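You operate a simulated robot arm through the tools that you are given. There is no shell and no other tool. Be economical: measure what you need, move in short steps, check, and stop when the job is done.

You run a simulated two-armed robot. Do the job below in one go: nothing can be reset, and whatever is moved stays where it is left.

JOB
Pick up the brown bottle with one hand, pass it to the other hand and put it on the right end of the chiller. Set down upright: brown bottle.

It is judged by the outcome, as a careful person would: the job done as asked, and still so three seconds after it is handed in. It fails if anything else is knocked over, pushed out of place, dropped, spilled or broken.

ROBOT AND FRAMES
Two 7-joint arms with two-finger parallel grippers on one trunk, on a base that drives. Base frame: it is fixed to the floor where the robot stands at the start and does not move with it; the origin is under the middle of the robot, x ahead of it, y to its left, z up; the surface under the hand at the start is at about z = 0.85. Readings come in m, rad, newtons and seconds.
The left shoulder is at the start at [0.061, 0.198, 1.104], the right one opposite. With the tool pointing down near the work surface each hand reaches from about 0.3 to 0.72 m from the robot's upright axis, wherever it stands, measured 20 degrees to its own side. Places, roughly: brown bottle (6x6x20 cm) [0.5, 0.1, 0.9]; right end of the chiller (18x17 cm) [0.6, 0.92, 0.92]. Payload 1.57 kg a hand.
The TCP of each hand is the grasp point between the finger pads, 0.03 m short of the fingertips. In the tool frame z runs along the fingers and y along their closing line. Largest opening 0.11 m; finger width 0.024, thickness 0.012; the body of the gripper, 0.048 by 0.112 m, starts 0.078 m behind the TCP.
Orientation is told as [roll, pitch, yaw] about the base's x, y, z axes, in that order, counted from this pose: with the fingers straight down and closing along the base's y, the tool's x points along the base's -x, its y along +y and its z along -z.

CONTROLS
- The arms move only by the tool move_arm. It takes "left_deltas", "right_deltas" or both (then of equal length, played together; a hand with none holds still); each is a list of rows, each a list of 7 numbers: the shift along the base's x, y, z in units of 250 mm (1.0 is 250 mm), then the turn, a rotation vector about the base's x, y, z in units of 45 degrees (1.0 is 45 degrees), then the gripper command, from -1 (shut) to 1 (fully open), values between in proportion. In form: [[tx, ty, tz, ax, ay, az, fingers], ...]. A call has 1 to 20 rows; each row is the pose to reach, as a shift and turn from the pose commanded when the call began. A call with a number of a shift or a turn outside -1 to 1 is refused whole. A row lasts 0.2 s, in which the tool goes at most 0.05 m and 0.15 rad; a call with a longer step from one row to the next is refused whole, and so is a gripper value outside its range. A pose out of reach is approached as far as the arm can. The call stops where the force on the tool passes 40 N (or 10 N more than at its start, if that is more) or the arm is blocked; 0.2 s more then pass. Each finger travels about 0.072 m/s and halts on what it meets, pressing with about 42 N; the grip force reading is that of the motor and also rises with nothing between the fingers. The clock runs only during rows and for 0.2 s after the last one: add rows that repeat a pose to give the fingers time. The reply holds the time, the measured pose of the TCP, the force on the tool along the base axes, the opening and the grip force, in the units named above and with some noise, with the torque about the TCP (base axes, N m) and any sound that the robot's microphone picked up.
- Cameras (640 x 400 px; columns grow to the right, rows downward): "scene" is now at [0.0899, 0.0549, 1.6882]; the picture's right is [0.69, -0.73, 0.00], its down [-0.55, -0.52, -0.65] and it looks along [0.48, 0.45, -0.76] (base axes); focal length 267 px, centre (320, 200). "left" rides on the left gripper at [0.07, -0.016, -0.141] in its tool frame; the picture's right is [0.23, 0.97, 0.00], its down [-0.85, 0.20, -0.48] and it looks along [-0.47, 0.11, 0.88] (tool axes); focal length 222 px, centre (320, 200). "right" rides on the right gripper at [0.07, 0.016, -0.141] in its tool frame; the picture's right is [-0.23, 0.97, 0.00], its down [-0.86, -0.20, -0.48] and it looks along [-0.47, -0.11, 0.88] (tool axes); focal length 222 px, centre (320, 200). There is no depth. A picture from a camera that has moved, and an enlarged one, comes with that camera's place and axes in the base frame and with its lens.
- capture(camera): a new picture of that camera. It takes no simulated time.
- move_column(by): slides the trunk up (or, below 0, down) by that many m; the arms and the scene camera ride with it, the base frame stays. It gives what a move gives, with no picture.
- steer(legs): drives the robot by 1 to 6 legs, each [ahead, left, turn to the left] in m, m and rad, along the robot's own axes; the way and the turn of a leg run together, so that a leg with both is an arc; at most 1.5 m and 3.142 rad a leg. The arms and the cameras ride along, it lands a little off, and it stops where it bumps. It gives what a move gives.
- turn_head(pan, tilt): turns the head with the scene camera to pan (to the left, within 1.501 rad either way) and tilt (down, from -0.506 to 1.204), counted from straight ahead of the robot. It gives what a move gives.
- close_up(camera, box): a new picture of the part [left, top, right, bottom] of that camera's present view, enlarged. It takes no simulated time.
- hand_in(): hands the job in; it is judged then, once.

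Go step by step. Nothing tells you exact positions but the pictures and the camera data: compare them with the known pose of the tool, close in by small moves and look again before you grip or let go. The budget is 120 turns and 108 pictures, counting those below and the enlarged ones. Unless the task says otherwise, let go and move clear before handing in, and close with one line.

The tools are called after "Request:" as a command line: name --argument value ..., lists and objects as JSON in quotes. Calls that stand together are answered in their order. move_arm: Moves the arms, as the interface text tells. Its arguments: {"type":"object","properties":{"left_deltas":{"type":"array","items":{"type":"array","items":{"type":"number"}}},"right_deltas":{"type":"array","items":{"type":"array","items":{"type":"number"}}}},"required":[]} The other tools are called the same way: move_column (by) slides the trunk up or down; steer (legs) drives the base; turn_head (pan, tilt) turns the head that bears the scene camera; capture (camera) takes a picture; close_up (camera, box) takes an enlarged picture of a part of a camera's view; hand_in () hands the job in.

At the start:

```text
time: 0.0
left_eef_pos: [0.3072, 0.3942, 1.2256]
left_tool_rot: [-0.003, 0.001, 0.0]
left_wrist_force: [-0.6, -0.3, -0.1]
left_torque: [0.01, -0.03, 0.0]
left_width: 0.1099
left_grasp_force: 0.0
right_eef_pos: [0.3812, 0.0152, 1.2186]
right_tool_rot: [-0.001, 0.001, 0.0]
right_wrist_force: [0.2, -0.3, -0.3]
right_torque: [0.0, 0.0, -0.01]
right_width: 0.11
right_grasp_force: 0.0
trunk travel left (down, up): [-0.7, 0.29]
robot x, y, heading: [-0.0017, 0.0058, 0.002]
head pan, tilt: [0.754, 0.857]
```

scene: 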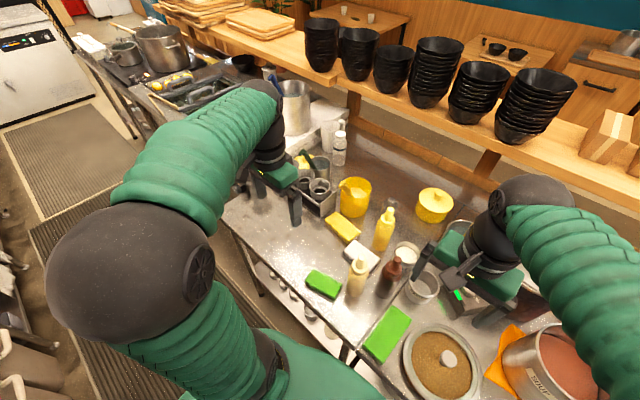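
right: 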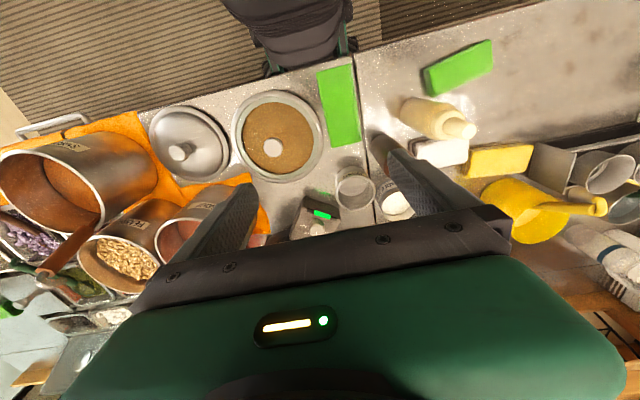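
left: 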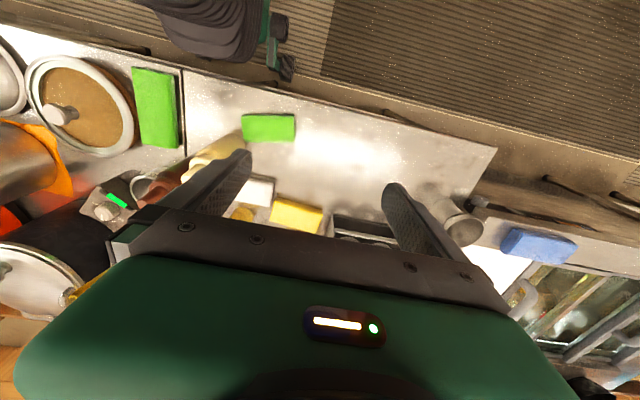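

I see the brown bottle near the middle of the bench, next to a cream bottle, a white cup and a tub. The left arm hides the chiller, so I'll look closer at both.

Request:
close_up --camera "scene" --box '[300, 170, 500, 320]'

Request:
turn_head --pan 1.2 --tilt 0.7

Request:
capture --camera "scene"

```text
2.67 times, centred on (400, 245) of scene
camera zoom: at [0.0899, 0.0549, 1.6882], right [0.69, -0.73, 0.0], down [-0.55, -0.52, -0.65], along [0.48, 0.45, -0.76], focal length 713 px, centre (107, 80)
```

zoom: 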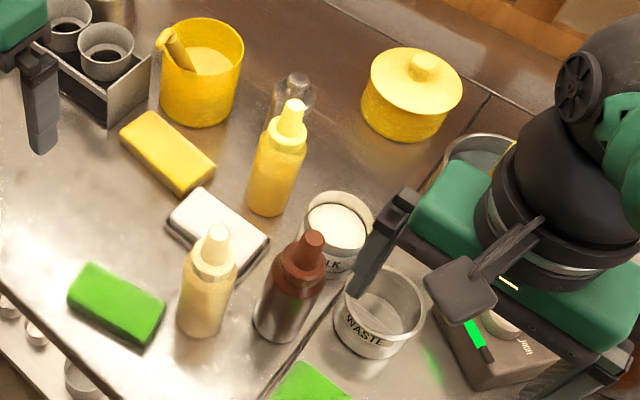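

```text
time: 0.9
left_eef_pos: [0.3081, 0.3941, 1.2261]
left_tool_rot: [-0.001, 0.001, 0.001]
left_wrist_force: [0.4, -0.1, 0.2]
left_torque: [0.03, 0.0, 0.01]
left_width: 0.1098
left_grasp_force: 0.0
right_eef_pos: [0.3816, 0.0154, 1.2192]
right_tool_rot: [-0.001, 0.0, 0.0]
right_wrist_force: [-0.8, 0.2, 0.3]
right_torque: [0.01, 0.02, -0.01]
right_width: 0.1099
right_grasp_force: 0.0
trunk travel left (down, up): [-0.7, 0.29]
robot x, y, heading: [0.0007, 0.0023, 0.001]
head pan, tilt: [1.201, 0.7]
```

```text
103 pictures are left
camera scene: at [0.064, 0.0808, 1.701], right [0.93, -0.36, 0.0], down [-0.23, -0.6, -0.76], along [0.28, 0.71, -0.65], focal length 267 px, centre (320, 200)
```

scene: 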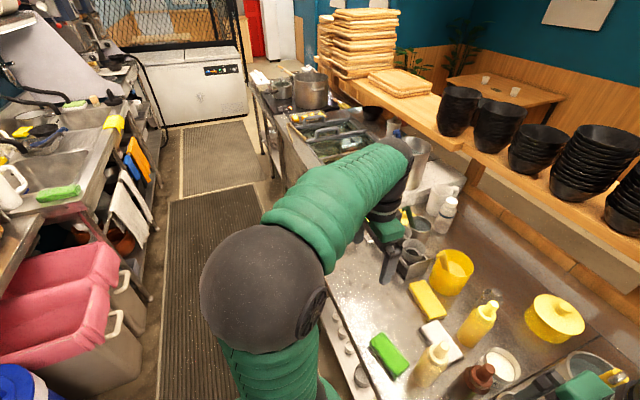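

The brown bottle stands at about (0.483, 0.142) with its base at z≈0.85. The cream bottle is at (0.43, 0.21), the milk cup at (0.59, 0.13) and the waste tub at (0.54, 0.04). I'll shift the left hand so its camera can see the chiller.

Request:
move_arm --left_deltas '[[0, 0.2, 0.04, 0, 0, 0, 1], [0, 0.4, 0.08, 0, 0, 0, 1], [0, 0.6, 0.12, 0, 0, 0, 1], [0, 0.8, 0.16, 0, 0, 0, 1], [0, 1.0, 0.2, 0, 0, 0, 1]]'

Request:
capture --camera "left"

Request:
capture --camera "scene"

```text
refused: row 1 steps farther than a row can; nothing moved
```

```text
102 pictures are left
camera left: at [0.2375, 0.3783, 1.3664], right [-0.23, 0.97, 0.0], down [0.86, 0.2, 0.48], along [0.47, 0.11, -0.88], focal length 222 px, centre (320, 200)
```

left: 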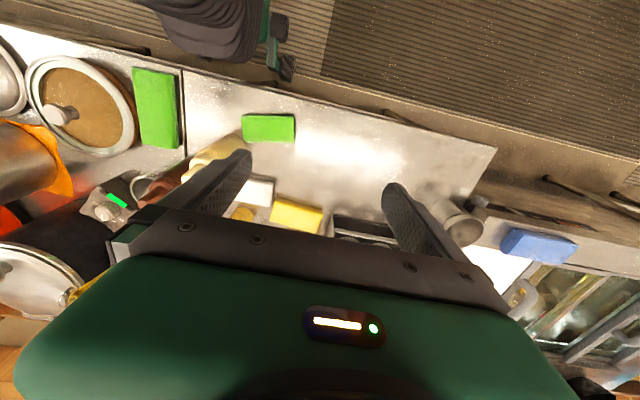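

```text
101 pictures are left
camera scene: at [0.064, 0.0808, 1.701], right [0.93, -0.36, 0.0], down [-0.23, -0.6, -0.76], along [0.28, 0.71, -0.65], focal length 267 px, centre (320, 200)
```

scene: 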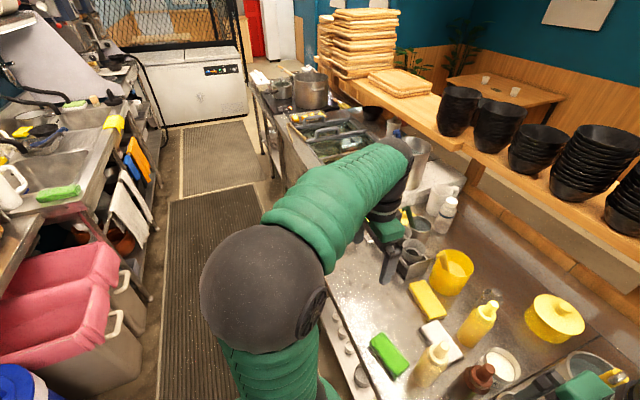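

The chiller's right end looks like the white patch at the right of the left camera's view, near the blue sponge. I'll move the left hand in smaller steps.

Request:
move_arm --left_deltas '[[0, 0.18, 0.04, 0, 0, 0, 1], [0, 0.36, 0.08, 0, 0, 0, 1], [0, 0.54, 0.12, 0, 0, 0, 1], [0, 0.72, 0.16, 0, 0, 0, 1], [0, 0.9, 0.2, 0, 0, 0, 1]]'

Request:
capture --camera "left"

Request:
capture --camera "scene"

```text
time: 2.1
left_eef_pos: [0.3131, 0.6199, 1.2723]
left_tool_rot: [-0.003, 0.001, 0.001]
left_wrist_force: [0.5, -0.9, -0.8]
left_torque: [-0.01, -0.01, 0.01]
left_width: 0.11
left_grasp_force: 0.0
right_eef_pos: [0.3816, 0.0178, 1.2189]
right_tool_rot: [-0.005, 0.002, 0.0]
right_wrist_force: [-0.2, -0.3, -0.2]
right_torque: [0.0, -0.02, 0.0]
right_width: 0.1102
right_grasp_force: 0.1
trunk travel left (down, up): [-0.7, 0.29]
robot x, y, heading: [-0.0006, 0.0015, -0.005]
head pan, tilt: [1.201, 0.7]
```

```text
100 pictures are left
camera left: at [0.2428, 0.6048, 1.4132], right [-0.23, 0.97, 0.0], down [0.86, 0.2, 0.48], along [0.46, 0.1, -0.88], focal length 222 px, centre (320, 200)
```

left: 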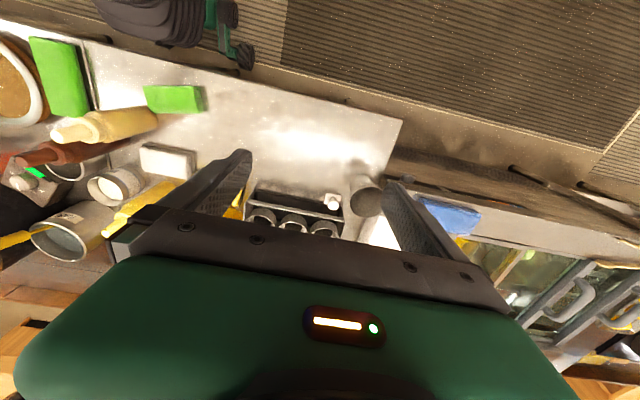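

```text
99 pictures are left
camera scene: at [0.0657, 0.0863, 1.7006], right [0.93, -0.36, 0.0], down [-0.23, -0.6, -0.76], along [0.28, 0.71, -0.65], focal length 267 px, centre (320, 200)
```

scene: 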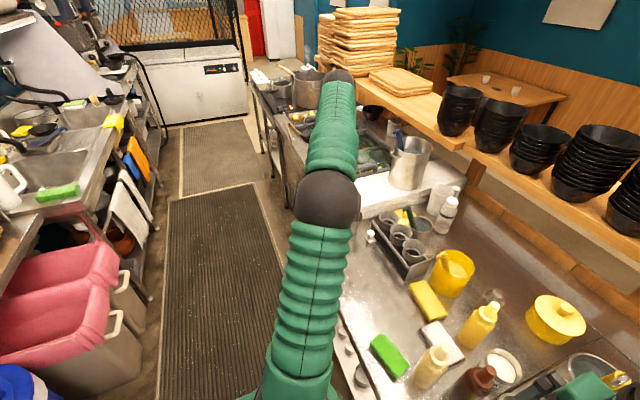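

The chiller is now in view, with a white end top and a metal container standing behind it. I'll zoom in.

Request:
close_up --camera "scene" --box '[340, 90, 480, 280]'

```text
2.11 times, centred on (410, 185) of scene
camera zoom: at [0.0657, 0.0863, 1.7006], right [0.93, -0.36, 0.0], down [-0.23, -0.6, -0.76], along [0.28, 0.71, -0.65], focal length 563 px, centre (130, 232)
```

zoom: 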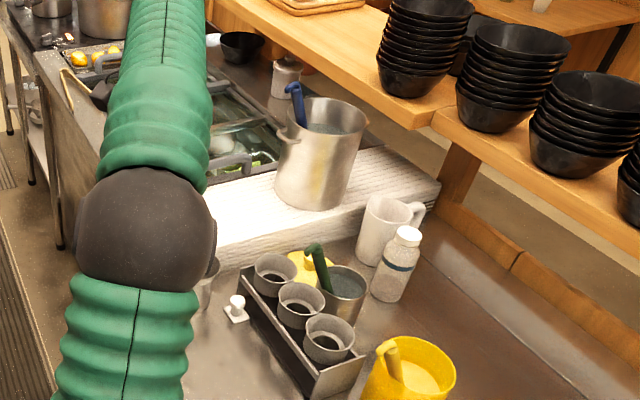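

The chiller's front right end is free apart from a blue sponge near the front edge and a pot at the back. The right hand will grip the bottle from above, closing along a diagonal that avoids the cream bottle and the waste tub. Later the left hand will take the lower body with a tilted grip. I'll move the right hand over the bottle first and look.

Request:
move_arm --right_deltas '[[0.068, 0.083, 0, 0, 0, -0.167, 1], [0.135, 0.166, 0, 0, 0, -0.333, 1], [0.203, 0.249, 0, 0, 0, -0.5, 1], [0.27, 0.331, 0, 0, 0, -0.667, 1], [0.338, 0.414, 0, 0, 0, -0.833, 1], [0.406, 0.497, 0, 0, 0, -1, 1], [0.406, 0.497, 0, 0, 0, -1, 1]]'

Request:
turn_head --pan 0.4 --tilt 0.9

Request:
capture --camera "right"

Request:
capture --camera "scene"

```text
time: 3.4
left_eef_pos: [0.3114, 0.6108, 1.2779]
left_tool_rot: [0.002, 0.0, 0.001]
left_wrist_force: [0.0, -0.6, 0.0]
left_torque: [0.02, 0.0, 0.01]
left_width: 0.1098
left_grasp_force: 0.0
right_eef_pos: [0.4675, 0.0846, 1.3273]
right_tool_rot: [0.198, -0.061, -0.714]
right_wrist_force: [0.0, 0.2, 0.3]
right_torque: [0.04, -0.05, -0.01]
right_width: 0.11
right_grasp_force: 0.1
trunk travel left (down, up): [-0.7, 0.29]
robot x, y, heading: [0.001, 0.0016, 0.0]
head pan, tilt: [1.201, 0.7]
stopped in row 6 (right hand): the arm was blocked; the commanded pose is now the measured one
```

```text
time: 4.5
left_eef_pos: [0.3113, 0.6139, 1.2752]
left_tool_rot: [0.0, -0.002, 0.0]
left_wrist_force: [0.2, 0.5, 0.3]
left_torque: [0.0, 0.02, 0.03]
left_width: 0.1099
left_grasp_force: 0.1
right_eef_pos: [0.4675, 0.0882, 1.3263]
right_tool_rot: [0.198, -0.059, -0.71]
right_wrist_force: [-1.1, -0.6, 0.2]
right_torque: [-0.01, 0.03, 0.0]
right_width: 0.1101
right_grasp_force: 0.0
trunk travel left (down, up): [-0.7, 0.29]
robot x, y, heading: [0.001, 0.0006, 0.006]
head pan, tilt: [0.4, 0.901]
```

```text
97 pictures are left
camera right: at [0.3995, 0.1291, 1.4622], right [0.79, 0.58, 0.21], down [0.44, -0.76, 0.48], along [0.44, -0.29, -0.85], focal length 222 px, centre (320, 200)
```

right: 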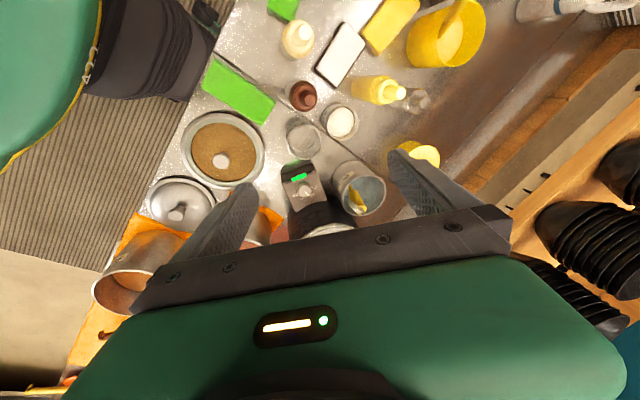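

```text
96 pictures are left
camera scene: at [0.1034, 0.0327, 1.6846], right [0.39, -0.92, 0.0], down [-0.72, -0.31, -0.62], along [0.57, 0.24, -0.79], focal length 267 px, centre (320, 200)
```

scene: 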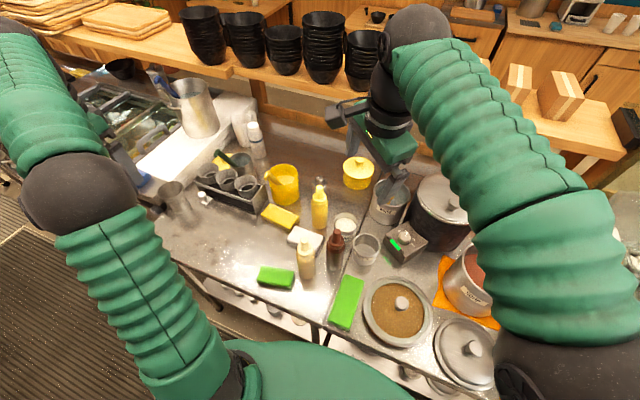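

The arm reached a joint limit at that yaw and drifted up, with nothing touched. A yaw of about −17° still clears the neighbours, so I'll go over the bottle at that angle.

Request:
move_arm --right_deltas '[[0.012, 0.043, -0.109, -0.037, 0.038, 0.104, 1], [0.025, 0.086, -0.218, -0.074, 0.075, 0.209, 1], [0.037, 0.129, -0.327, -0.11, 0.113, 0.313, 1], [0.05, 0.172, -0.436, -0.147, 0.15, 0.418, 1], [0.062, 0.215, -0.545, -0.184, 0.188, 0.522, 1], [0.062, 0.215, -0.545, -0.184, 0.188, 0.522, 1]]'

Request:
capture --camera "right"

Request:
capture --camera "scene"

```text
time: 5.3
left_eef_pos: [0.3111, 0.6115, 1.2784]
left_tool_rot: [0.003, 0.0, 0.0]
left_wrist_force: [-0.5, 0.8, -0.2]
left_torque: [0.01, 0.0, 0.01]
left_width: 0.1103
left_grasp_force: 0.1
right_eef_pos: [0.4739, 0.0967, 1.33]
right_tool_rot: [0.221, -0.112, -0.512]
right_wrist_force: [0.2, -1.1, 0.7]
right_torque: [-0.02, -0.02, 0.0]
right_width: 0.11
right_grasp_force: 0.1
trunk travel left (down, up): [-0.7, 0.29]
robot x, y, heading: [-0.0, -0.0038, -0.002]
head pan, tilt: [0.4, 0.901]
stopped in row 4 (right hand): the arm was blocked; the commanded pose is now the measured one
```

```text
95 pictures are left
camera right: at [0.3917, 0.1242, 1.4612], right [0.64, 0.73, 0.24], down [0.55, -0.65, 0.52], along [0.53, -0.2, -0.82], focal length 222 px, centre (320, 200)
```

right: 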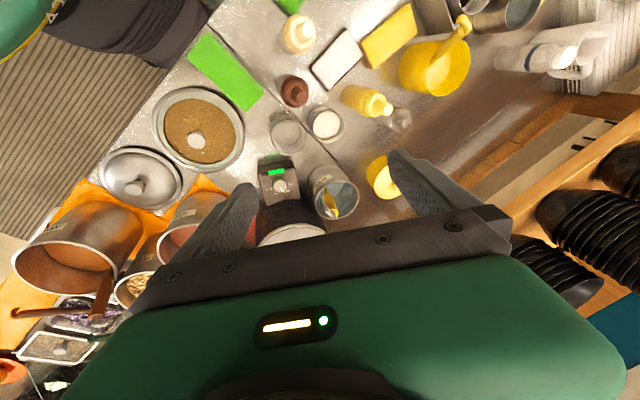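

```text
94 pictures are left
camera scene: at [0.1035, 0.033, 1.6846], right [0.39, -0.92, 0.0], down [-0.72, -0.31, -0.62], along [0.57, 0.24, -0.79], focal length 267 px, centre (320, 200)
```

scene: 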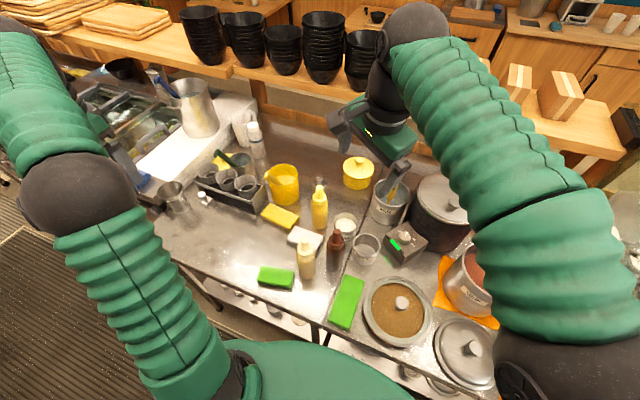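

The right arm is at its limit on this side, because the bottle sits on the robot's left. I'll bring both hands back to their neutral poses, then drive the base left so the bottle falls in the right hand's zone.

Request:
move_arm --right_deltas '[[-0.062, -0.053, -0.074, -0.039, 0.035, 0.109, 1], [-0.123, -0.105, -0.148, -0.079, 0.07, 0.217, 1], [-0.185, -0.158, -0.222, -0.118, 0.105, 0.326, 1], [-0.246, -0.211, -0.296, -0.157, 0.139, 0.435, 1], [-0.308, -0.263, -0.37, -0.197, 0.174, 0.543, 1], [-0.369, -0.316, -0.444, -0.236, 0.209, 0.652, 1], [-0.369, -0.316, -0.444, -0.236, 0.209, 0.652, 1]]' --left_deltas '[[0, -0.15, 0, 0, 0, 0, 1], [0, -0.3, 0, 0, 0, 0, 1], [0, -0.45, 0, 0, 0, 0, 1], [0, -0.6, 0, 0, 0, 0, 1], [0, -0.75, 0, 0, 0, 0, 1], [0, -0.88, 0, 0, 0, 0, 1], [0, -0.88, 0, 0, 0, 0, 1]]'

```text
time: 6.9
left_eef_pos: [0.3093, 0.3889, 1.2786]
left_tool_rot: [0.004, 0.0, 0.0]
left_wrist_force: [0.3, 0.5, -0.4]
left_torque: [-0.02, 0.03, 0.01]
left_width: 0.11
left_grasp_force: 0.1
right_eef_pos: [0.3767, 0.0241, 1.2171]
right_tool_rot: [0.004, 0.005, 0.029]
right_wrist_force: [-0.3, 0.3, -0.1]
right_torque: [0.0, 0.03, 0.02]
right_width: 0.1101
right_grasp_force: 0.1
trunk travel left (down, up): [-0.7, 0.29]
robot x, y, heading: [-0.0041, 0.0001, 0.0]
head pan, tilt: [0.4, 0.901]
```

Both hands are neutral again. I'll drive left 0.3 m.

Request:
steer --legs '[[0, 0.3, 0]]'

Request:
capture --camera "right"

Request:
capture --camera "scene"

```text
time: 9.0
left_eef_pos: [0.3101, 0.6804, 1.2828]
left_tool_rot: [0.013, -0.001, -0.005]
left_wrist_force: [-0.2, 0.3, -0.2]
left_torque: [-0.03, -0.02, 0.0]
left_width: 0.1099
left_grasp_force: 0.0
right_eef_pos: [0.376, 0.3134, 1.2195]
right_tool_rot: [0.016, 0.005, 0.028]
right_wrist_force: [0.0, -0.1, 0.3]
right_torque: [-0.03, 0.0, 0.01]
right_width: 0.1099
right_grasp_force: 0.1
trunk travel left (down, up): [-0.7, 0.29]
robot x, y, heading: [0.001, 0.3063, -0.003]
head pan, tilt: [0.4, 0.901]
```

```text
93 pictures are left
camera right: at [0.3065, 0.3259, 1.3588], right [0.2, 0.98, 0.01], down [0.86, -0.18, 0.47], along [0.46, -0.08, -0.88], focal length 222 px, centre (320, 200)
```

right: 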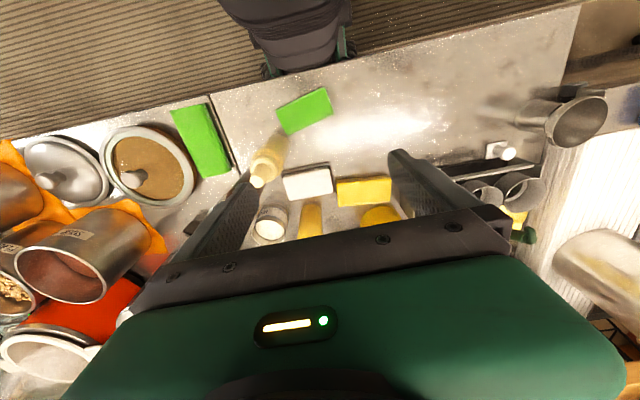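

```text
92 pictures are left
camera scene: at [0.103, 0.3163, 1.6851], right [0.39, -0.92, -0.01], down [-0.72, -0.3, -0.62], along [0.57, 0.25, -0.78], focal length 267 px, centre (320, 200)
```

scene: 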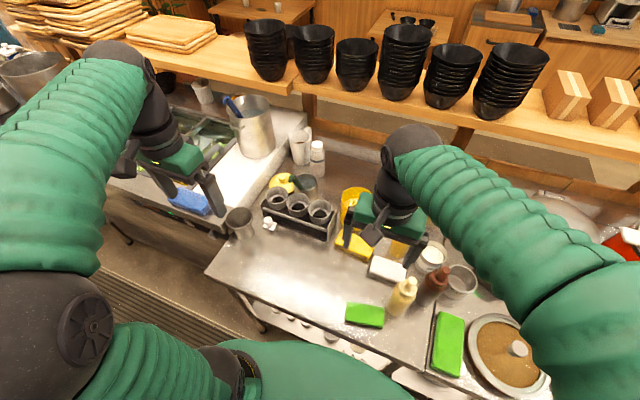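

The right hand now has room. I'll bring it over the bottle at z 1.19 with a slight yaw.

Request:
move_arm --right_deltas '[[0.086, -0.137, -0.024, 0, 0, -0.07, 1], [0.171, -0.274, -0.048, 0, 0, -0.147, 1], [0.257, -0.41, -0.072, -0.01, 0, -0.22, 1], [0.342, -0.547, -0.096, -0.02, 0, -0.294, 1], [0.428, -0.684, -0.12, -0.02, 0, -0.367, 1], [0.428, -0.684, -0.12, -0.02, 0, -0.367, 1]]'

Request:
capture --camera "right"

Request:
close_up --camera "scene" --box '[340, 200, 520, 340]'

```text
time: 10.4
left_eef_pos: [0.3114, 0.6938, 1.2798]
left_tool_rot: [0.002, -0.002, -0.003]
left_wrist_force: [-0.1, -0.5, 0.1]
left_torque: [-0.01, -0.04, 0.01]
left_width: 0.1101
left_grasp_force: 0.1
right_eef_pos: [0.4804, 0.1566, 1.1858]
right_tool_rot: [-0.011, 0.003, -0.263]
right_wrist_force: [0.4, -0.6, 0.2]
right_torque: [-0.01, -0.03, -0.01]
right_width: 0.1098
right_grasp_force: 0.2
trunk travel left (down, up): [-0.7, 0.29]
robot x, y, heading: [-0.0019, 0.307, -0.001]
head pan, tilt: [0.4, 0.901]
```

```text
91 pictures are left
camera right: at [0.4184, 0.1919, 1.3256], right [0.47, 0.88, -0.01], down [0.78, -0.41, 0.48], along [0.42, -0.24, -0.88], focal length 222 px, centre (320, 200)
```

right: 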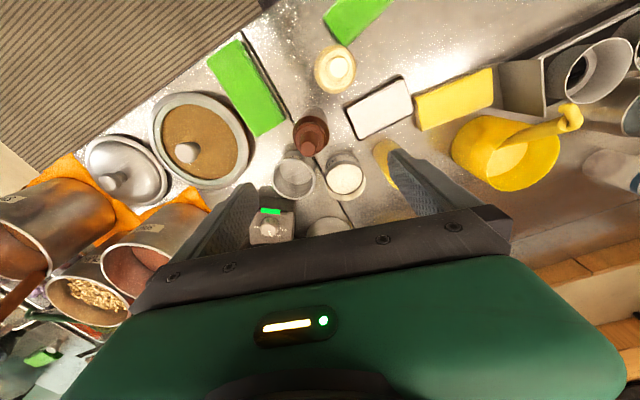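

```text
2.86 times, centred on (430, 270) of scene
camera zoom: at [0.1033, 0.3375, 1.6848], right [0.39, -0.92, 0.0], down [-0.72, -0.3, -0.62], along [0.57, 0.24, -0.78], focal length 764 px, centre (6, 0)
```

zoom: 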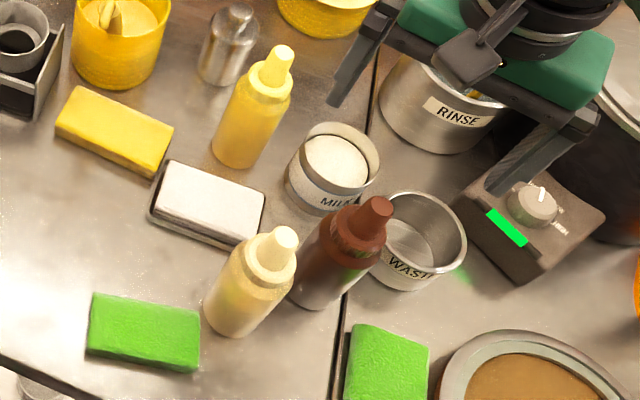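

The bottle's axis comes out at about (0.481, 0.141) from both cameras. I'll centre over it, lower to just above the cap and check.

Request:
move_arm --right_deltas '[[0.001, -0.06, -0.09, 0.014, 0, 0, 1], [0.001, -0.062, -0.2, 0.014, 0, 0, 1], [0.001, -0.062, -0.34, 0.014, 0, 0, 1], [0.001, -0.062, -0.34, 0.014, 0, 0, 1]]'

Request:
capture --camera "right"

Request:
close_up --camera "scene" --box '[340, 200, 520, 340]'

```text
time: 11.4
left_eef_pos: [0.3111, 0.6928, 1.2791]
left_tool_rot: [0.003, -0.002, -0.005]
left_wrist_force: [-1.0, -0.8, 0.5]
left_torque: [0.01, -0.02, 0.0]
left_width: 0.1101
left_grasp_force: 0.0
right_eef_pos: [0.4848, 0.1391, 1.1002]
right_tool_rot: [-0.001, 0.007, -0.264]
right_wrist_force: [-0.2, 0.7, -0.6]
right_torque: [-0.01, 0.01, -0.02]
right_width: 0.1099
right_grasp_force: 0.1
trunk travel left (down, up): [-0.7, 0.29]
robot x, y, heading: [0.0001, 0.3075, -0.003]
head pan, tilt: [0.4, 0.901]
```

```text
89 pictures are left
camera right: at [0.4225, 0.172, 1.2405], right [0.47, 0.88, 0.0], down [0.78, -0.42, 0.47], along [0.42, -0.23, -0.88], focal length 222 px, centre (320, 200)
```

right: 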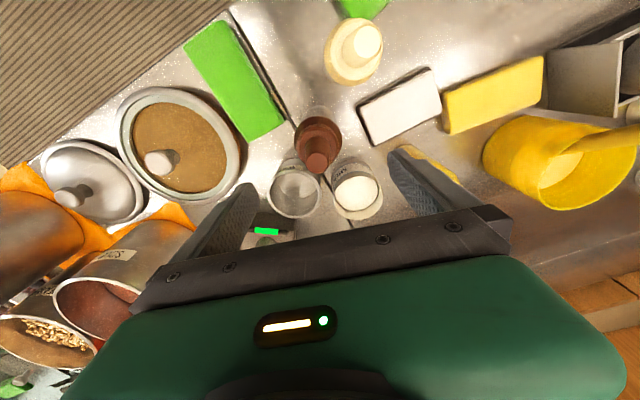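

```text
2.86 times, centred on (430, 270) of scene
camera zoom: at [0.104, 0.3341, 1.6848], right [0.39, -0.92, 0.0], down [-0.72, -0.3, -0.62], along [0.57, 0.24, -0.78], focal length 764 px, centre (6, 0)
```

zoom: 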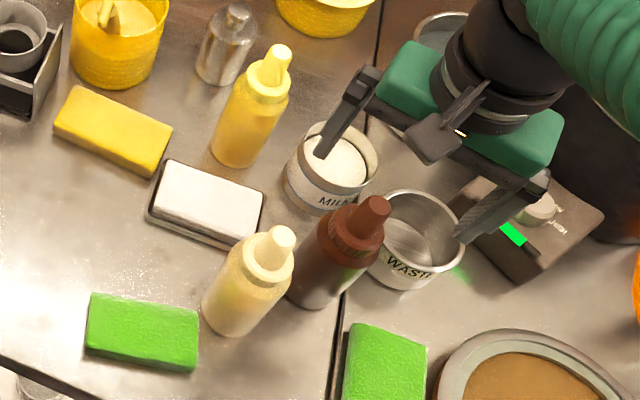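

The bottle is centred between the fingers. I'll descend to z≈0.98, with the fingers either side of the upper body.

Request:
move_arm --right_deltas '[[-0.01, 0.012, -0.1, 0, 0, 0, 1], [-0.01, 0.012, -0.2, 0, 0, 0, 1], [-0.01, 0.012, -0.3, 0, 0, 0, 1], [-0.01, 0.012, -0.4, 0, 0, 0, 1], [-0.01, 0.012, -0.48, 0, 0, 0, 1], [-0.01, 0.012, -0.48, 0, 0, 0, 1]]'

Request:
capture --camera "right"

Request:
close_up --camera "scene" --box '[340, 200, 520, 340]'

```text
time: 12.8
left_eef_pos: [0.3097, 0.6936, 1.2797]
left_tool_rot: [0.003, -0.001, -0.004]
left_wrist_force: [0.1, -0.1, -0.3]
left_torque: [0.02, 0.01, 0.01]
left_width: 0.1099
left_grasp_force: 0.0
right_eef_pos: [0.4807, 0.1447, 0.9841]
right_tool_rot: [-0.003, 0.006, -0.262]
right_wrist_force: [0.0, -0.2, -0.5]
right_torque: [-0.01, -0.02, -0.02]
right_width: 0.11
right_grasp_force: 0.2
trunk travel left (down, up): [-0.7, 0.29]
robot x, y, heading: [-0.0013, 0.3075, -0.004]
head pan, tilt: [0.4, 0.901]
```

```text
87 pictures are left
camera right: at [0.4183, 0.1779, 1.1254], right [0.47, 0.88, 0.0], down [0.78, -0.42, 0.47], along [0.42, -0.23, -0.88], focal length 222 px, centre (320, 200)
```

right: 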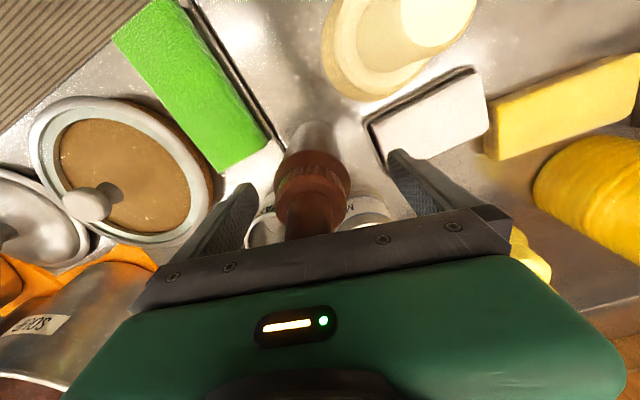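

```text
2.86 times, centred on (430, 270) of scene
camera zoom: at [0.1038, 0.3349, 1.6848], right [0.39, -0.92, 0.0], down [-0.72, -0.3, -0.62], along [0.57, 0.24, -0.78], focal length 764 px, centre (6, 0)
```

zoom: 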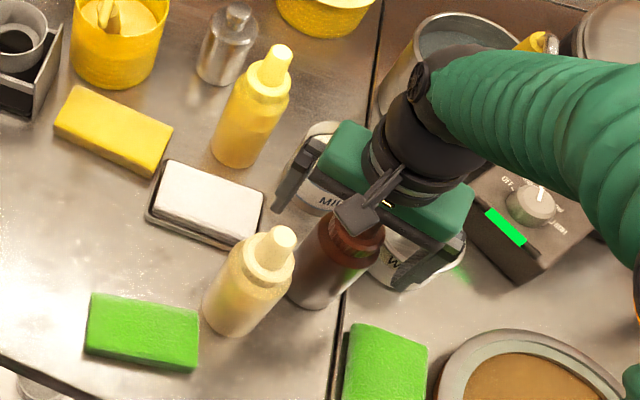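

The bottle is within the fingers, about 4 mm off centre. I'll correct that and close.

Request:
move_arm --right_deltas '[[0.0, -0.016, -0.016, 0, 0, 0, 1], [0.0, -0.016, -0.016, 0, 0, 0, 0.4], [0.0, -0.016, -0.016, 0, 0, 0, 0.0], [0.0, -0.016, -0.016, 0, 0, 0, -0.5], [0.0, -0.016, -0.016, 0, 0, 0, -1], [0.0, -0.016, -0.016, 0, 0, 0, -1], [0.0, -0.016, -0.016, 0, 0, 0, -1]]'

Request:
capture --camera "right"

```text
time: 14.4
left_eef_pos: [0.3112, 0.6923, 1.2796]
left_tool_rot: [0.004, -0.001, -0.006]
left_wrist_force: [-0.9, -0.3, 0.4]
left_torque: [0.01, 0.0, -0.03]
left_width: 0.11
left_grasp_force: 0.1
right_eef_pos: [0.4811, 0.1408, 0.9808]
right_tool_rot: [-0.002, 0.007, -0.263]
right_wrist_force: [-1.0, -2.6, 2.8]
right_torque: [-0.05, 0.06, 0.02]
right_width: 0.0574
right_grasp_force: 42.4
trunk travel left (down, up): [-0.7, 0.29]
robot x, y, heading: [-0.001, 0.3052, -0.006]
head pan, tilt: [0.4, 0.901]
```

```text
85 pictures are left
camera right: at [0.418, 0.1735, 1.121], right [0.47, 0.88, 0.0], down [0.78, -0.42, 0.47], along [0.42, -0.23, -0.88], focal length 222 px, centre (320, 200)
```

right: 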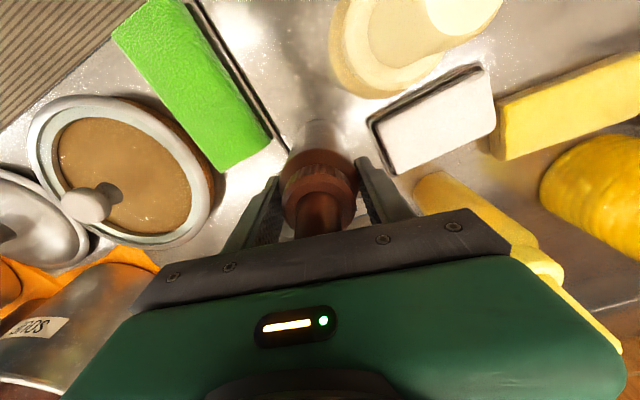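

The grip is firm, 0.057 m wide at 42 N. I'll lift it straight up, and tilt the left hand 45° at the same time.

Request:
move_arm --right_deltas '[[0, 0, 0.06, 0, 0, 0, -1], [0, 0, 0.2, 0, 0, 0, -1], [0, 0, 0.35, 0, 0, 0, -1], [0, 0, 0.5, 0, 0, 0, -1], [0, 0, 0.65, 0, 0, 0, -1], [0, 0, 0.8, 0, 0, 0, -1], [0, 0, 0.8, 0, 0, 0, -1]]' --left_deltas '[[0, 0, 0, -0.022, -0.166, -0.052, 1], [0, 0, 0, -0.043, -0.331, -0.105, 1], [0, 0, 0, -0.065, -0.497, -0.157, 1], [0, 0, 0, -0.087, -0.663, -0.209, 1], [0, 0, 0, -0.108, -0.828, -0.262, 1], [0, 0, 0, -0.13, -0.994, -0.314, 1], [0, 0, 0, -0.13, -0.994, -0.314, 1]]'

Request:
capture --camera "scene"

Request:
capture --camera "left"

```text
time: 16.0
left_eef_pos: [0.3122, 0.6947, 1.2791]
left_tool_rot: [0.006, -0.787, -0.266]
left_wrist_force: [0.2, 0.5, 1.0]
left_torque: [-0.01, 0.0, -0.01]
left_width: 0.11
left_grasp_force: 0.1
right_eef_pos: [0.4809, 0.1421, 1.1778]
right_tool_rot: [-0.002, 0.007, -0.262]
right_wrist_force: [-0.1, -0.2, -2.8]
right_torque: [0.0, 0.0, 0.01]
right_width: 0.0572
right_grasp_force: 42.2
trunk travel left (down, up): [-0.7, 0.29]
robot x, y, heading: [-0.0001, 0.3054, -0.006]
head pan, tilt: [0.4, 0.901]
```

```text
84 pictures are left
camera scene: at [0.1038, 0.336, 1.6848], right [0.39, -0.92, 0.0], down [-0.72, -0.3, -0.62], along [0.57, 0.24, -0.79], focal length 267 px, centre (320, 200)
```

scene: 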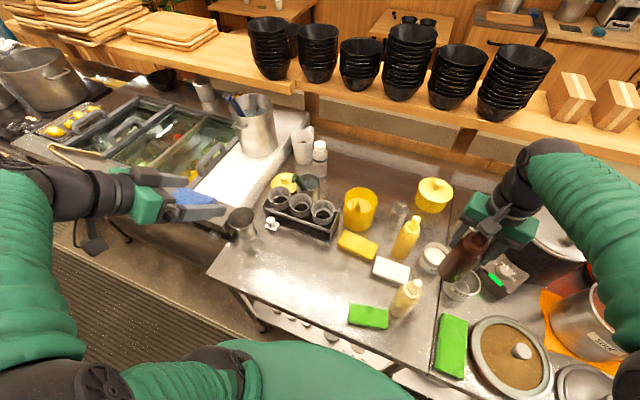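

```text
83 pictures are left
camera left: at [0.1631, 0.7178, 1.3289], right [0.1, 0.98, -0.16], down [0.31, 0.12, 0.94], along [0.95, -0.14, -0.29], focal length 222 px, centre (320, 200)
```

left: 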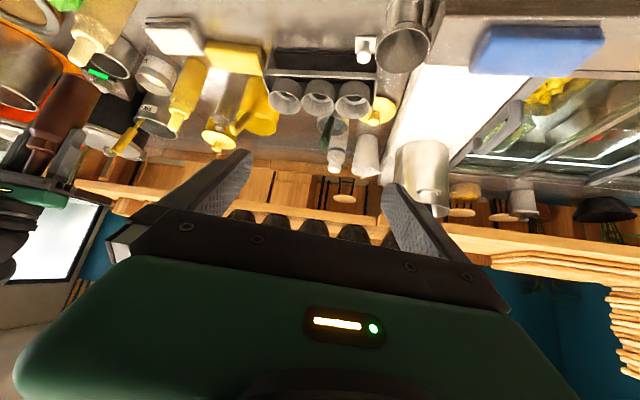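

The bottle is up and weighs about 0.28 kg. I'll bring it to the handover spot in front of the robot and bring the left hand in towards it.

Request:
move_arm --right_deltas '[[0.013, 0.085, 0, 0, 0, 0, -1], [0.025, 0.171, 0, 0, 0, 0, -1], [0.038, 0.256, 0, 0, 0, 0, -1], [0.05, 0.341, 0, 0, 0, 0, -1], [0.063, 0.427, 0, 0, 0, 0, -1], [0.076, 0.512, 0, 0, 0, 0, -1], [0.076, 0.512, 0, 0, 0, 0, -1]]' --left_deltas '[[0.013, -0.14, -0.06, 0, 0, 0, 1], [0.025, -0.28, -0.13, 0, 0, 0, 1], [0.038, -0.42, -0.2, 0, 0, 0, 1], [0.05, -0.56, -0.26, 0, 0, 0, 1], [0.063, -0.7, -0.33, 0, 0, 0, 1], [0.08, -0.84, -0.4, 0, 0, 0, 1], [0.08, -0.88, -0.4, 0, 0, 0, 1]]'

Request:
capture --camera "scene"

Request:
capture --camera "left"

```text
time: 17.6
left_eef_pos: [0.4242, 0.5071, 1.1706]
left_tool_rot: [0.006, -0.784, -0.263]
left_wrist_force: [0.3, 0.8, 0.4]
left_torque: [-0.02, 0.0, 0.01]
left_width: 0.11
left_grasp_force: 0.0
left hand out of reach, approached as far as the arm can: row 1, 2, 3, 4, 5, 6, 7
right_eef_pos: [0.5009, 0.268, 1.1818]
right_tool_rot: [-0.001, 0.004, -0.264]
right_wrist_force: [-0.4, -0.3, -3.6]
right_torque: [0.0, -0.04, -0.01]
right_width: 0.0573
right_grasp_force: 41.9
trunk travel left (down, up): [-0.7, 0.29]
robot x, y, heading: [0.0026, 0.3029, -0.001]
head pan, tilt: [0.4, 0.901]
```

```text
82 pictures are left
camera scene: at [0.1033, 0.3338, 1.6849], right [0.39, -0.92, 0.0], down [-0.72, -0.3, -0.62], along [0.57, 0.24, -0.78], focal length 267 px, centre (320, 200)
```

scene: 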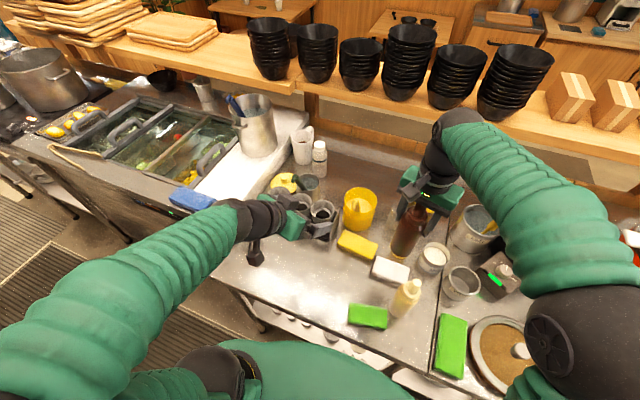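

```text
81 pictures are left
camera left: at [0.2747, 0.5311, 1.2216], right [0.09, 0.98, -0.16], down [0.31, 0.12, 0.94], along [0.95, -0.14, -0.29], focal length 222 px, centre (320, 200)
```

left: 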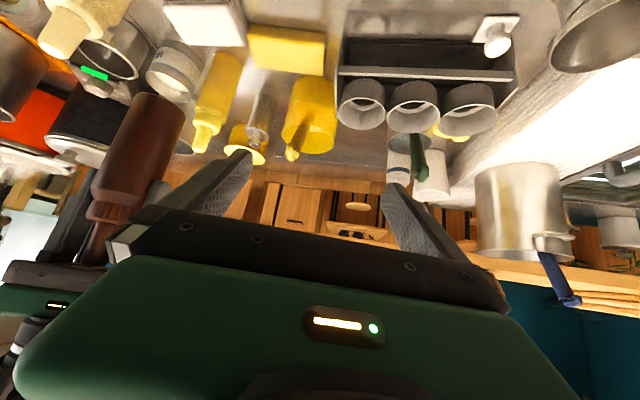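

The left hand can't fold in that close, so the handover must be farther out. I'll move the bottle forward to about (0.58, 0.31), slightly higher so it passes the yellow bottle.

Request:
move_arm --right_deltas '[[0.0, 0.06, 0.04, 0, 0, 0, -1], [0.08, 0.11, 0.072, 0, 0, 0, -1], [0.16, 0.168, 0.072, 0, 0, 0, -1], [0.24, 0.168, 0.072, 0, 0, 0, -1], [0.316, 0.168, 0.072, 0, 0, 0, -1], [0.316, 0.168, 0.072, 0, 0, 0, -1]]'

Request:
capture --camera "scene"

```text
time: 19.0
left_eef_pos: [0.4247, 0.5092, 1.1709]
left_tool_rot: [0.007, -0.785, -0.266]
left_wrist_force: [0.4, -0.4, -0.3]
left_torque: [-0.01, 0.02, -0.01]
left_width: 0.11
left_grasp_force: 0.1
right_eef_pos: [0.5801, 0.3115, 1.1975]
right_tool_rot: [-0.003, 0.007, -0.264]
right_wrist_force: [-0.2, -0.1, -3.8]
right_torque: [-0.04, 0.02, -0.01]
right_width: 0.0569
right_grasp_force: 42.0
trunk travel left (down, up): [-0.7, 0.29]
robot x, y, heading: [0.0024, 0.3037, -0.009]
head pan, tilt: [0.4, 0.901]
```

```text
80 pictures are left
camera scene: at [0.1049, 0.335, 1.6848], right [0.39, -0.92, 0.0], down [-0.72, -0.3, -0.62], along [0.57, 0.24, -0.79], focal length 267 px, centre (320, 200)
```

scene: 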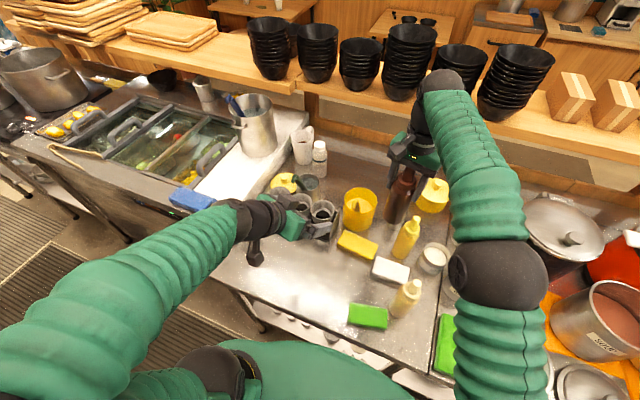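

The right hand reaches that spot without trouble. A small left move will show where its commanded pose is.

Request:
move_arm --left_deltas '[[0.06, -0.1, 0, 0, 0, 0, 1], [0.06, -0.2, 0, 0, 0, 0, 1], [0.06, -0.2, 0, 0, 0, 0, 1]]'

```text
time: 19.8
left_eef_pos: [0.4402, 0.4588, 1.1656]
left_tool_rot: [0.008, -0.787, -0.265]
left_wrist_force: [-0.3, 0.1, 0.0]
left_torque: [0.0, -0.01, 0.01]
left_width: 0.1101
left_grasp_force: 0.0
right_eef_pos: [0.58, 0.3109, 1.1956]
right_tool_rot: [-0.001, 0.007, -0.264]
right_wrist_force: [0.4, -0.4, -2.9]
right_torque: [0.02, 0.01, -0.02]
right_width: 0.0568
right_grasp_force: 41.8
trunk travel left (down, up): [-0.7, 0.29]
robot x, y, heading: [0.0027, 0.3053, -0.005]
head pan, tilt: [0.4, 0.901]
```

That worked: the commanded pose follows the measured one. I'll move to the pre-handover pose, 0.14 m short of the bottle.

Request:
move_arm --left_deltas '[[0, -0.11, -0.05, 0, 0, 0, 1], [0, -0.22, -0.11, 0, 0, 0, 1], [0, -0.33, -0.16, 0, 0, 0, 1], [0, -0.44, -0.212, 0, 0, 0, 1], [0, -0.44, -0.212, 0, 0, 0, 1]]'

Request:
capture --camera "left"

Request:
close_up --camera "scene" --box '[280, 120, 480, 260]'

```text
time: 21.0
left_eef_pos: [0.4392, 0.3403, 1.1158]
left_tool_rot: [-0.042, -0.775, -0.245]
left_wrist_force: [-0.1, 0.6, -0.2]
left_torque: [0.02, 0.02, 0.02]
left_width: 0.1101
left_grasp_force: 0.0
right_eef_pos: [0.5817, 0.3112, 1.1972]
right_tool_rot: [-0.002, 0.01, -0.262]
right_wrist_force: [0.1, 0.3, -3.3]
right_torque: [0.02, 0.0, 0.02]
right_width: 0.0571
right_grasp_force: 42.2
trunk travel left (down, up): [-0.7, 0.29]
robot x, y, heading: [-0.0015, 0.3045, -0.009]
head pan, tilt: [0.4, 0.901]
```

```text
79 pictures are left
camera left: at [0.2903, 0.3683, 1.1668], right [0.11, 0.98, -0.19], down [0.33, 0.15, 0.93], along [0.94, -0.16, -0.3], focal length 222 px, centre (320, 200)
```

left: 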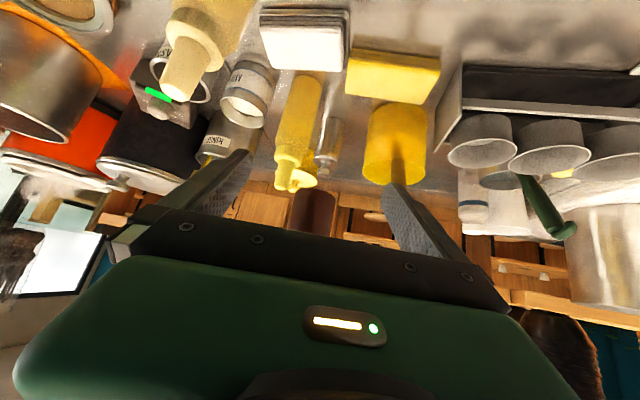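

```text
2.86 times, centred on (380, 190) of scene
camera zoom: at [0.1065, 0.3342, 1.6864], right [0.39, -0.92, 0.0], down [-0.72, -0.3, -0.62], along [0.57, 0.24, -0.79], focal length 764 px, centre (149, 229)
```

zoom: 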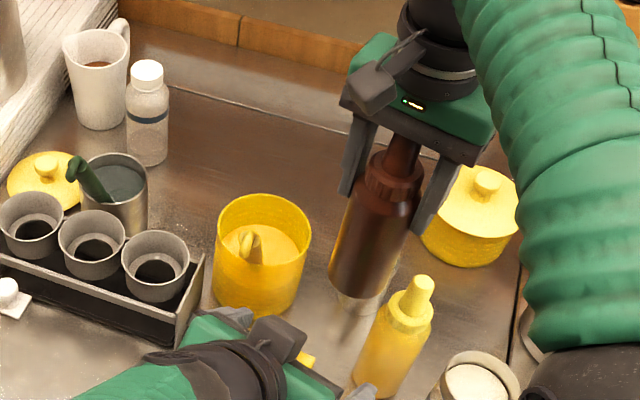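

The bottle is lined up, with its base at z≈1.067 and the left fingers about 4–5 cm above it and below the right fingertips. I'll slide the left hand forward around it.

Request:
move_arm --left_deltas '[[0.113, -0.023, -0.004, 0.034, -0.022, 0.015, 1], [0.227, -0.046, -0.008, 0.034, -0.022, 0.015, 1], [0.34, -0.07, -0.012, 0.034, -0.022, 0.015, 1], [0.44, -0.09, -0.016, 0.034, -0.022, 0.015, 1], [0.44, -0.09, -0.016, 0.034, -0.022, 0.015, 1]]'

Request:
capture --camera "left"

Request:
close_up --camera "scene" --box '[280, 120, 480, 260]'

```text
time: 22.2
left_eef_pos: [0.5541, 0.3364, 1.1242]
left_tool_rot: [0.034, -0.811, -0.263]
left_wrist_force: [-0.1, 0.0, -0.7]
left_torque: [-0.01, 0.01, 0.0]
left_width: 0.1098
left_grasp_force: 0.0
left hand out of reach, approached as far as the arm can: row 4, 5
right_eef_pos: [0.5803, 0.3116, 1.1965]
right_tool_rot: [-0.001, 0.008, -0.262]
right_wrist_force: [-0.9, 0.7, -4.1]
right_torque: [0.02, 0.02, -0.03]
right_width: 0.057
right_grasp_force: 41.8
trunk travel left (down, up): [-0.7, 0.29]
robot x, y, heading: [-0.0003, 0.3063, -0.001]
head pan, tilt: [0.4, 0.901]
```

```text
77 pictures are left
camera left: at [0.4035, 0.3545, 1.1695], right [0.08, 0.99, -0.14], down [0.28, 0.12, 0.95], along [0.96, -0.12, -0.26], focal length 222 px, centre (320, 200)
```

left: 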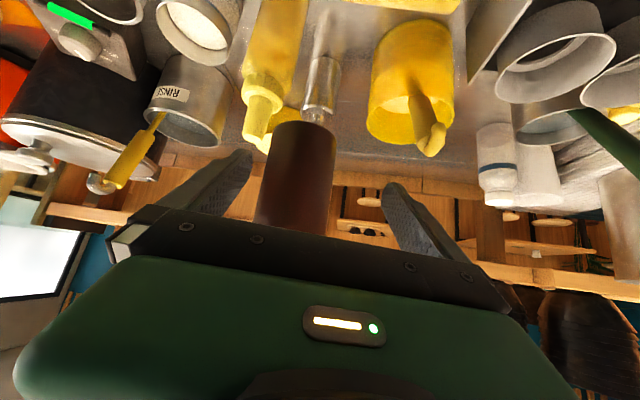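

```text
2.86 times, centred on (380, 190) of scene
camera zoom: at [0.1064, 0.3347, 1.6845], right [0.39, -0.92, 0.0], down [-0.72, -0.3, -0.62], along [0.57, 0.24, -0.79], focal length 764 px, centre (149, 229)
```

zoom: 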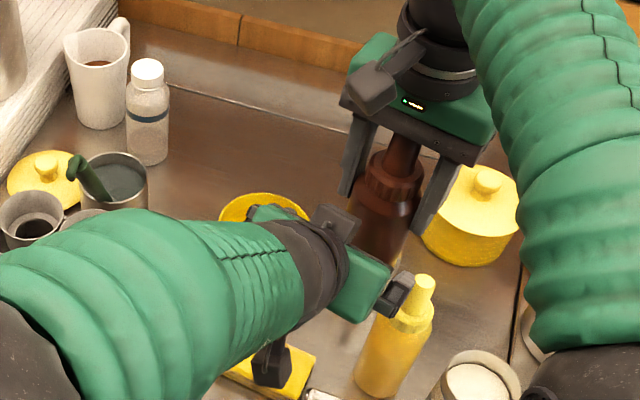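

The left arm stops a few centimetres short and to the side, but the bottle is already between its fingertips. I'll move the bottle into the left hand with the right arm instead.

Request:
move_arm --right_deltas '[[-0.02, 0.05, 0.04, 0, 0, 0, -1], [-0.05, 0.09, 0.04, 0, 0, 0, -1], [-0.09, 0.1, 0.04, 0, 0, 0, -1], [-0.104, 0.1, 0.04, 0, 0, 0, -1], [-0.104, 0.1, 0.04, 0, 0, 0, -1]]'

Request:
capture --camera "left"

Request:
close_up --camera "scene" --box '[280, 120, 480, 260]'

Request:
capture --camera "right"

```text
time: 23.4
left_eef_pos: [0.5538, 0.3322, 1.1232]
left_tool_rot: [0.031, -0.812, -0.269]
left_wrist_force: [1.0, -0.4, 0.1]
left_torque: [0.0, -0.02, 0.02]
left_width: 0.1098
left_grasp_force: 0.0
right_eef_pos: [0.5549, 0.3349, 1.2062]
right_tool_rot: [-0.003, 0.007, -0.263]
right_wrist_force: [0.3, -0.1, -3.8]
right_torque: [-0.01, -0.03, 0.0]
right_width: 0.0571
right_grasp_force: 41.7
trunk travel left (down, up): [-0.7, 0.29]
robot x, y, heading: [0.002, 0.3048, -0.004]
head pan, tilt: [0.4, 0.901]
```

```text
75 pictures are left
camera left: at [0.4027, 0.3523, 1.1695], right [0.09, 0.99, -0.14], down [0.28, 0.11, 0.95], along [0.96, -0.12, -0.26], focal length 222 px, centre (320, 200)
```

left: 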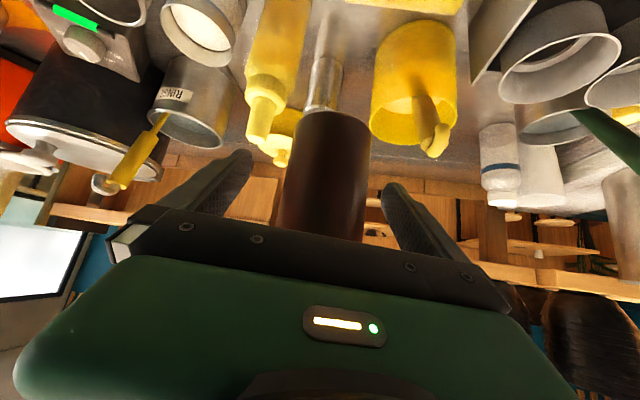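

```text
2.86 times, centred on (380, 190) of scene
camera zoom: at [0.1061, 0.3343, 1.6847], right [0.39, -0.92, 0.0], down [-0.72, -0.3, -0.62], along [0.57, 0.24, -0.79], focal length 764 px, centre (149, 229)
```

zoom: 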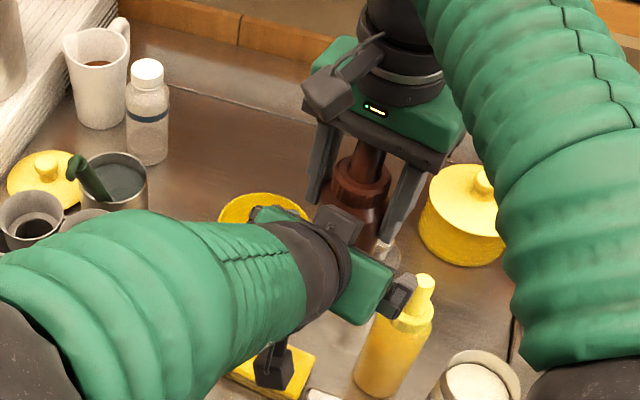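

```text
73 pictures are left
camera right: at [0.491, 0.368, 1.3465], right [0.47, 0.88, 0.0], down [0.78, -0.42, 0.47], along [0.41, -0.23, -0.88], focal length 222 px, centre (320, 200)
```

right: 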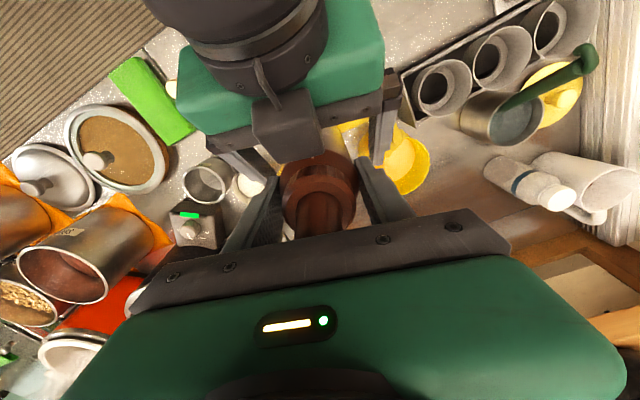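

The bottle sits centrally between the left fingers, below the right fingertips. I'll close the left hand while the right one holds.

Request:
move_arm --left_deltas '[[0, 0, 0, 0, 0, 0, 0.5], [0, 0, 0, 0, 0, 0, 0.2], [0, 0, 0, 0, 0, 0, -0.2], [0, 0, 0, 0, 0, 0, -1], [0, 0, 0, 0, 0, 0, -1], [0, 0, 0, 0, 0, 0, -1], [0, 0, 0, 0, 0, 0, -1]]'

Request:
capture --camera "left"

Request:
capture --camera "right"

```text
time: 25.0
left_eef_pos: [0.5537, 0.3347, 1.123]
left_tool_rot: [0.03, -0.811, -0.265]
left_wrist_force: [4.5, 17.0, -0.2]
left_torque: [-0.56, -0.08, -0.07]
left_width: 0.0576
left_grasp_force: 42.3
right_eef_pos: [0.5524, 0.3343, 1.2055]
right_tool_rot: [-0.004, 0.007, -0.265]
right_wrist_force: [-4.9, -17.1, -2.4]
right_torque: [-0.81, 0.51, 0.09]
right_width: 0.0571
right_grasp_force: 42.0
trunk travel left (down, up): [-0.7, 0.29]
robot x, y, heading: [0.0005, 0.307, -0.001]
head pan, tilt: [0.4, 0.901]
```

```text
72 pictures are left
camera left: at [0.4029, 0.3535, 1.1698], right [0.08, 0.99, -0.14], down [0.28, 0.12, 0.95], along [0.96, -0.12, -0.26], focal length 222 px, centre (320, 200)
```

left: 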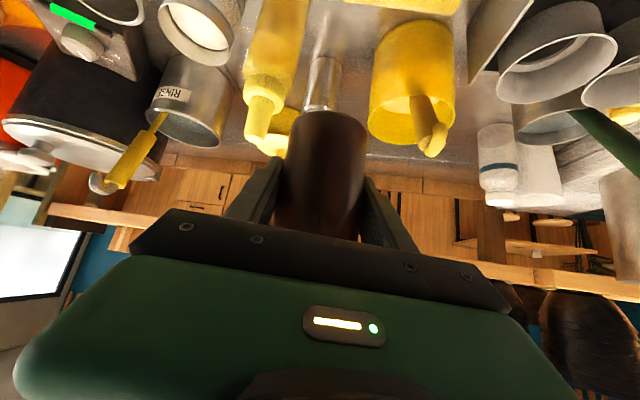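

```text
71 pictures are left
camera right: at [0.491, 0.3675, 1.3466], right [0.47, 0.88, 0.0], down [0.78, -0.42, 0.47], along [0.41, -0.23, -0.88], focal length 222 px, centre (320, 200)
```

right: 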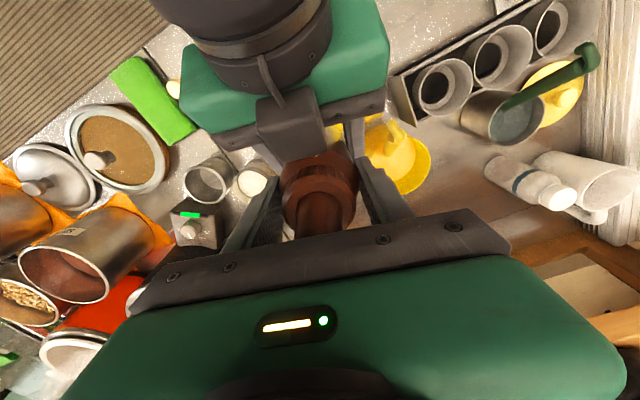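

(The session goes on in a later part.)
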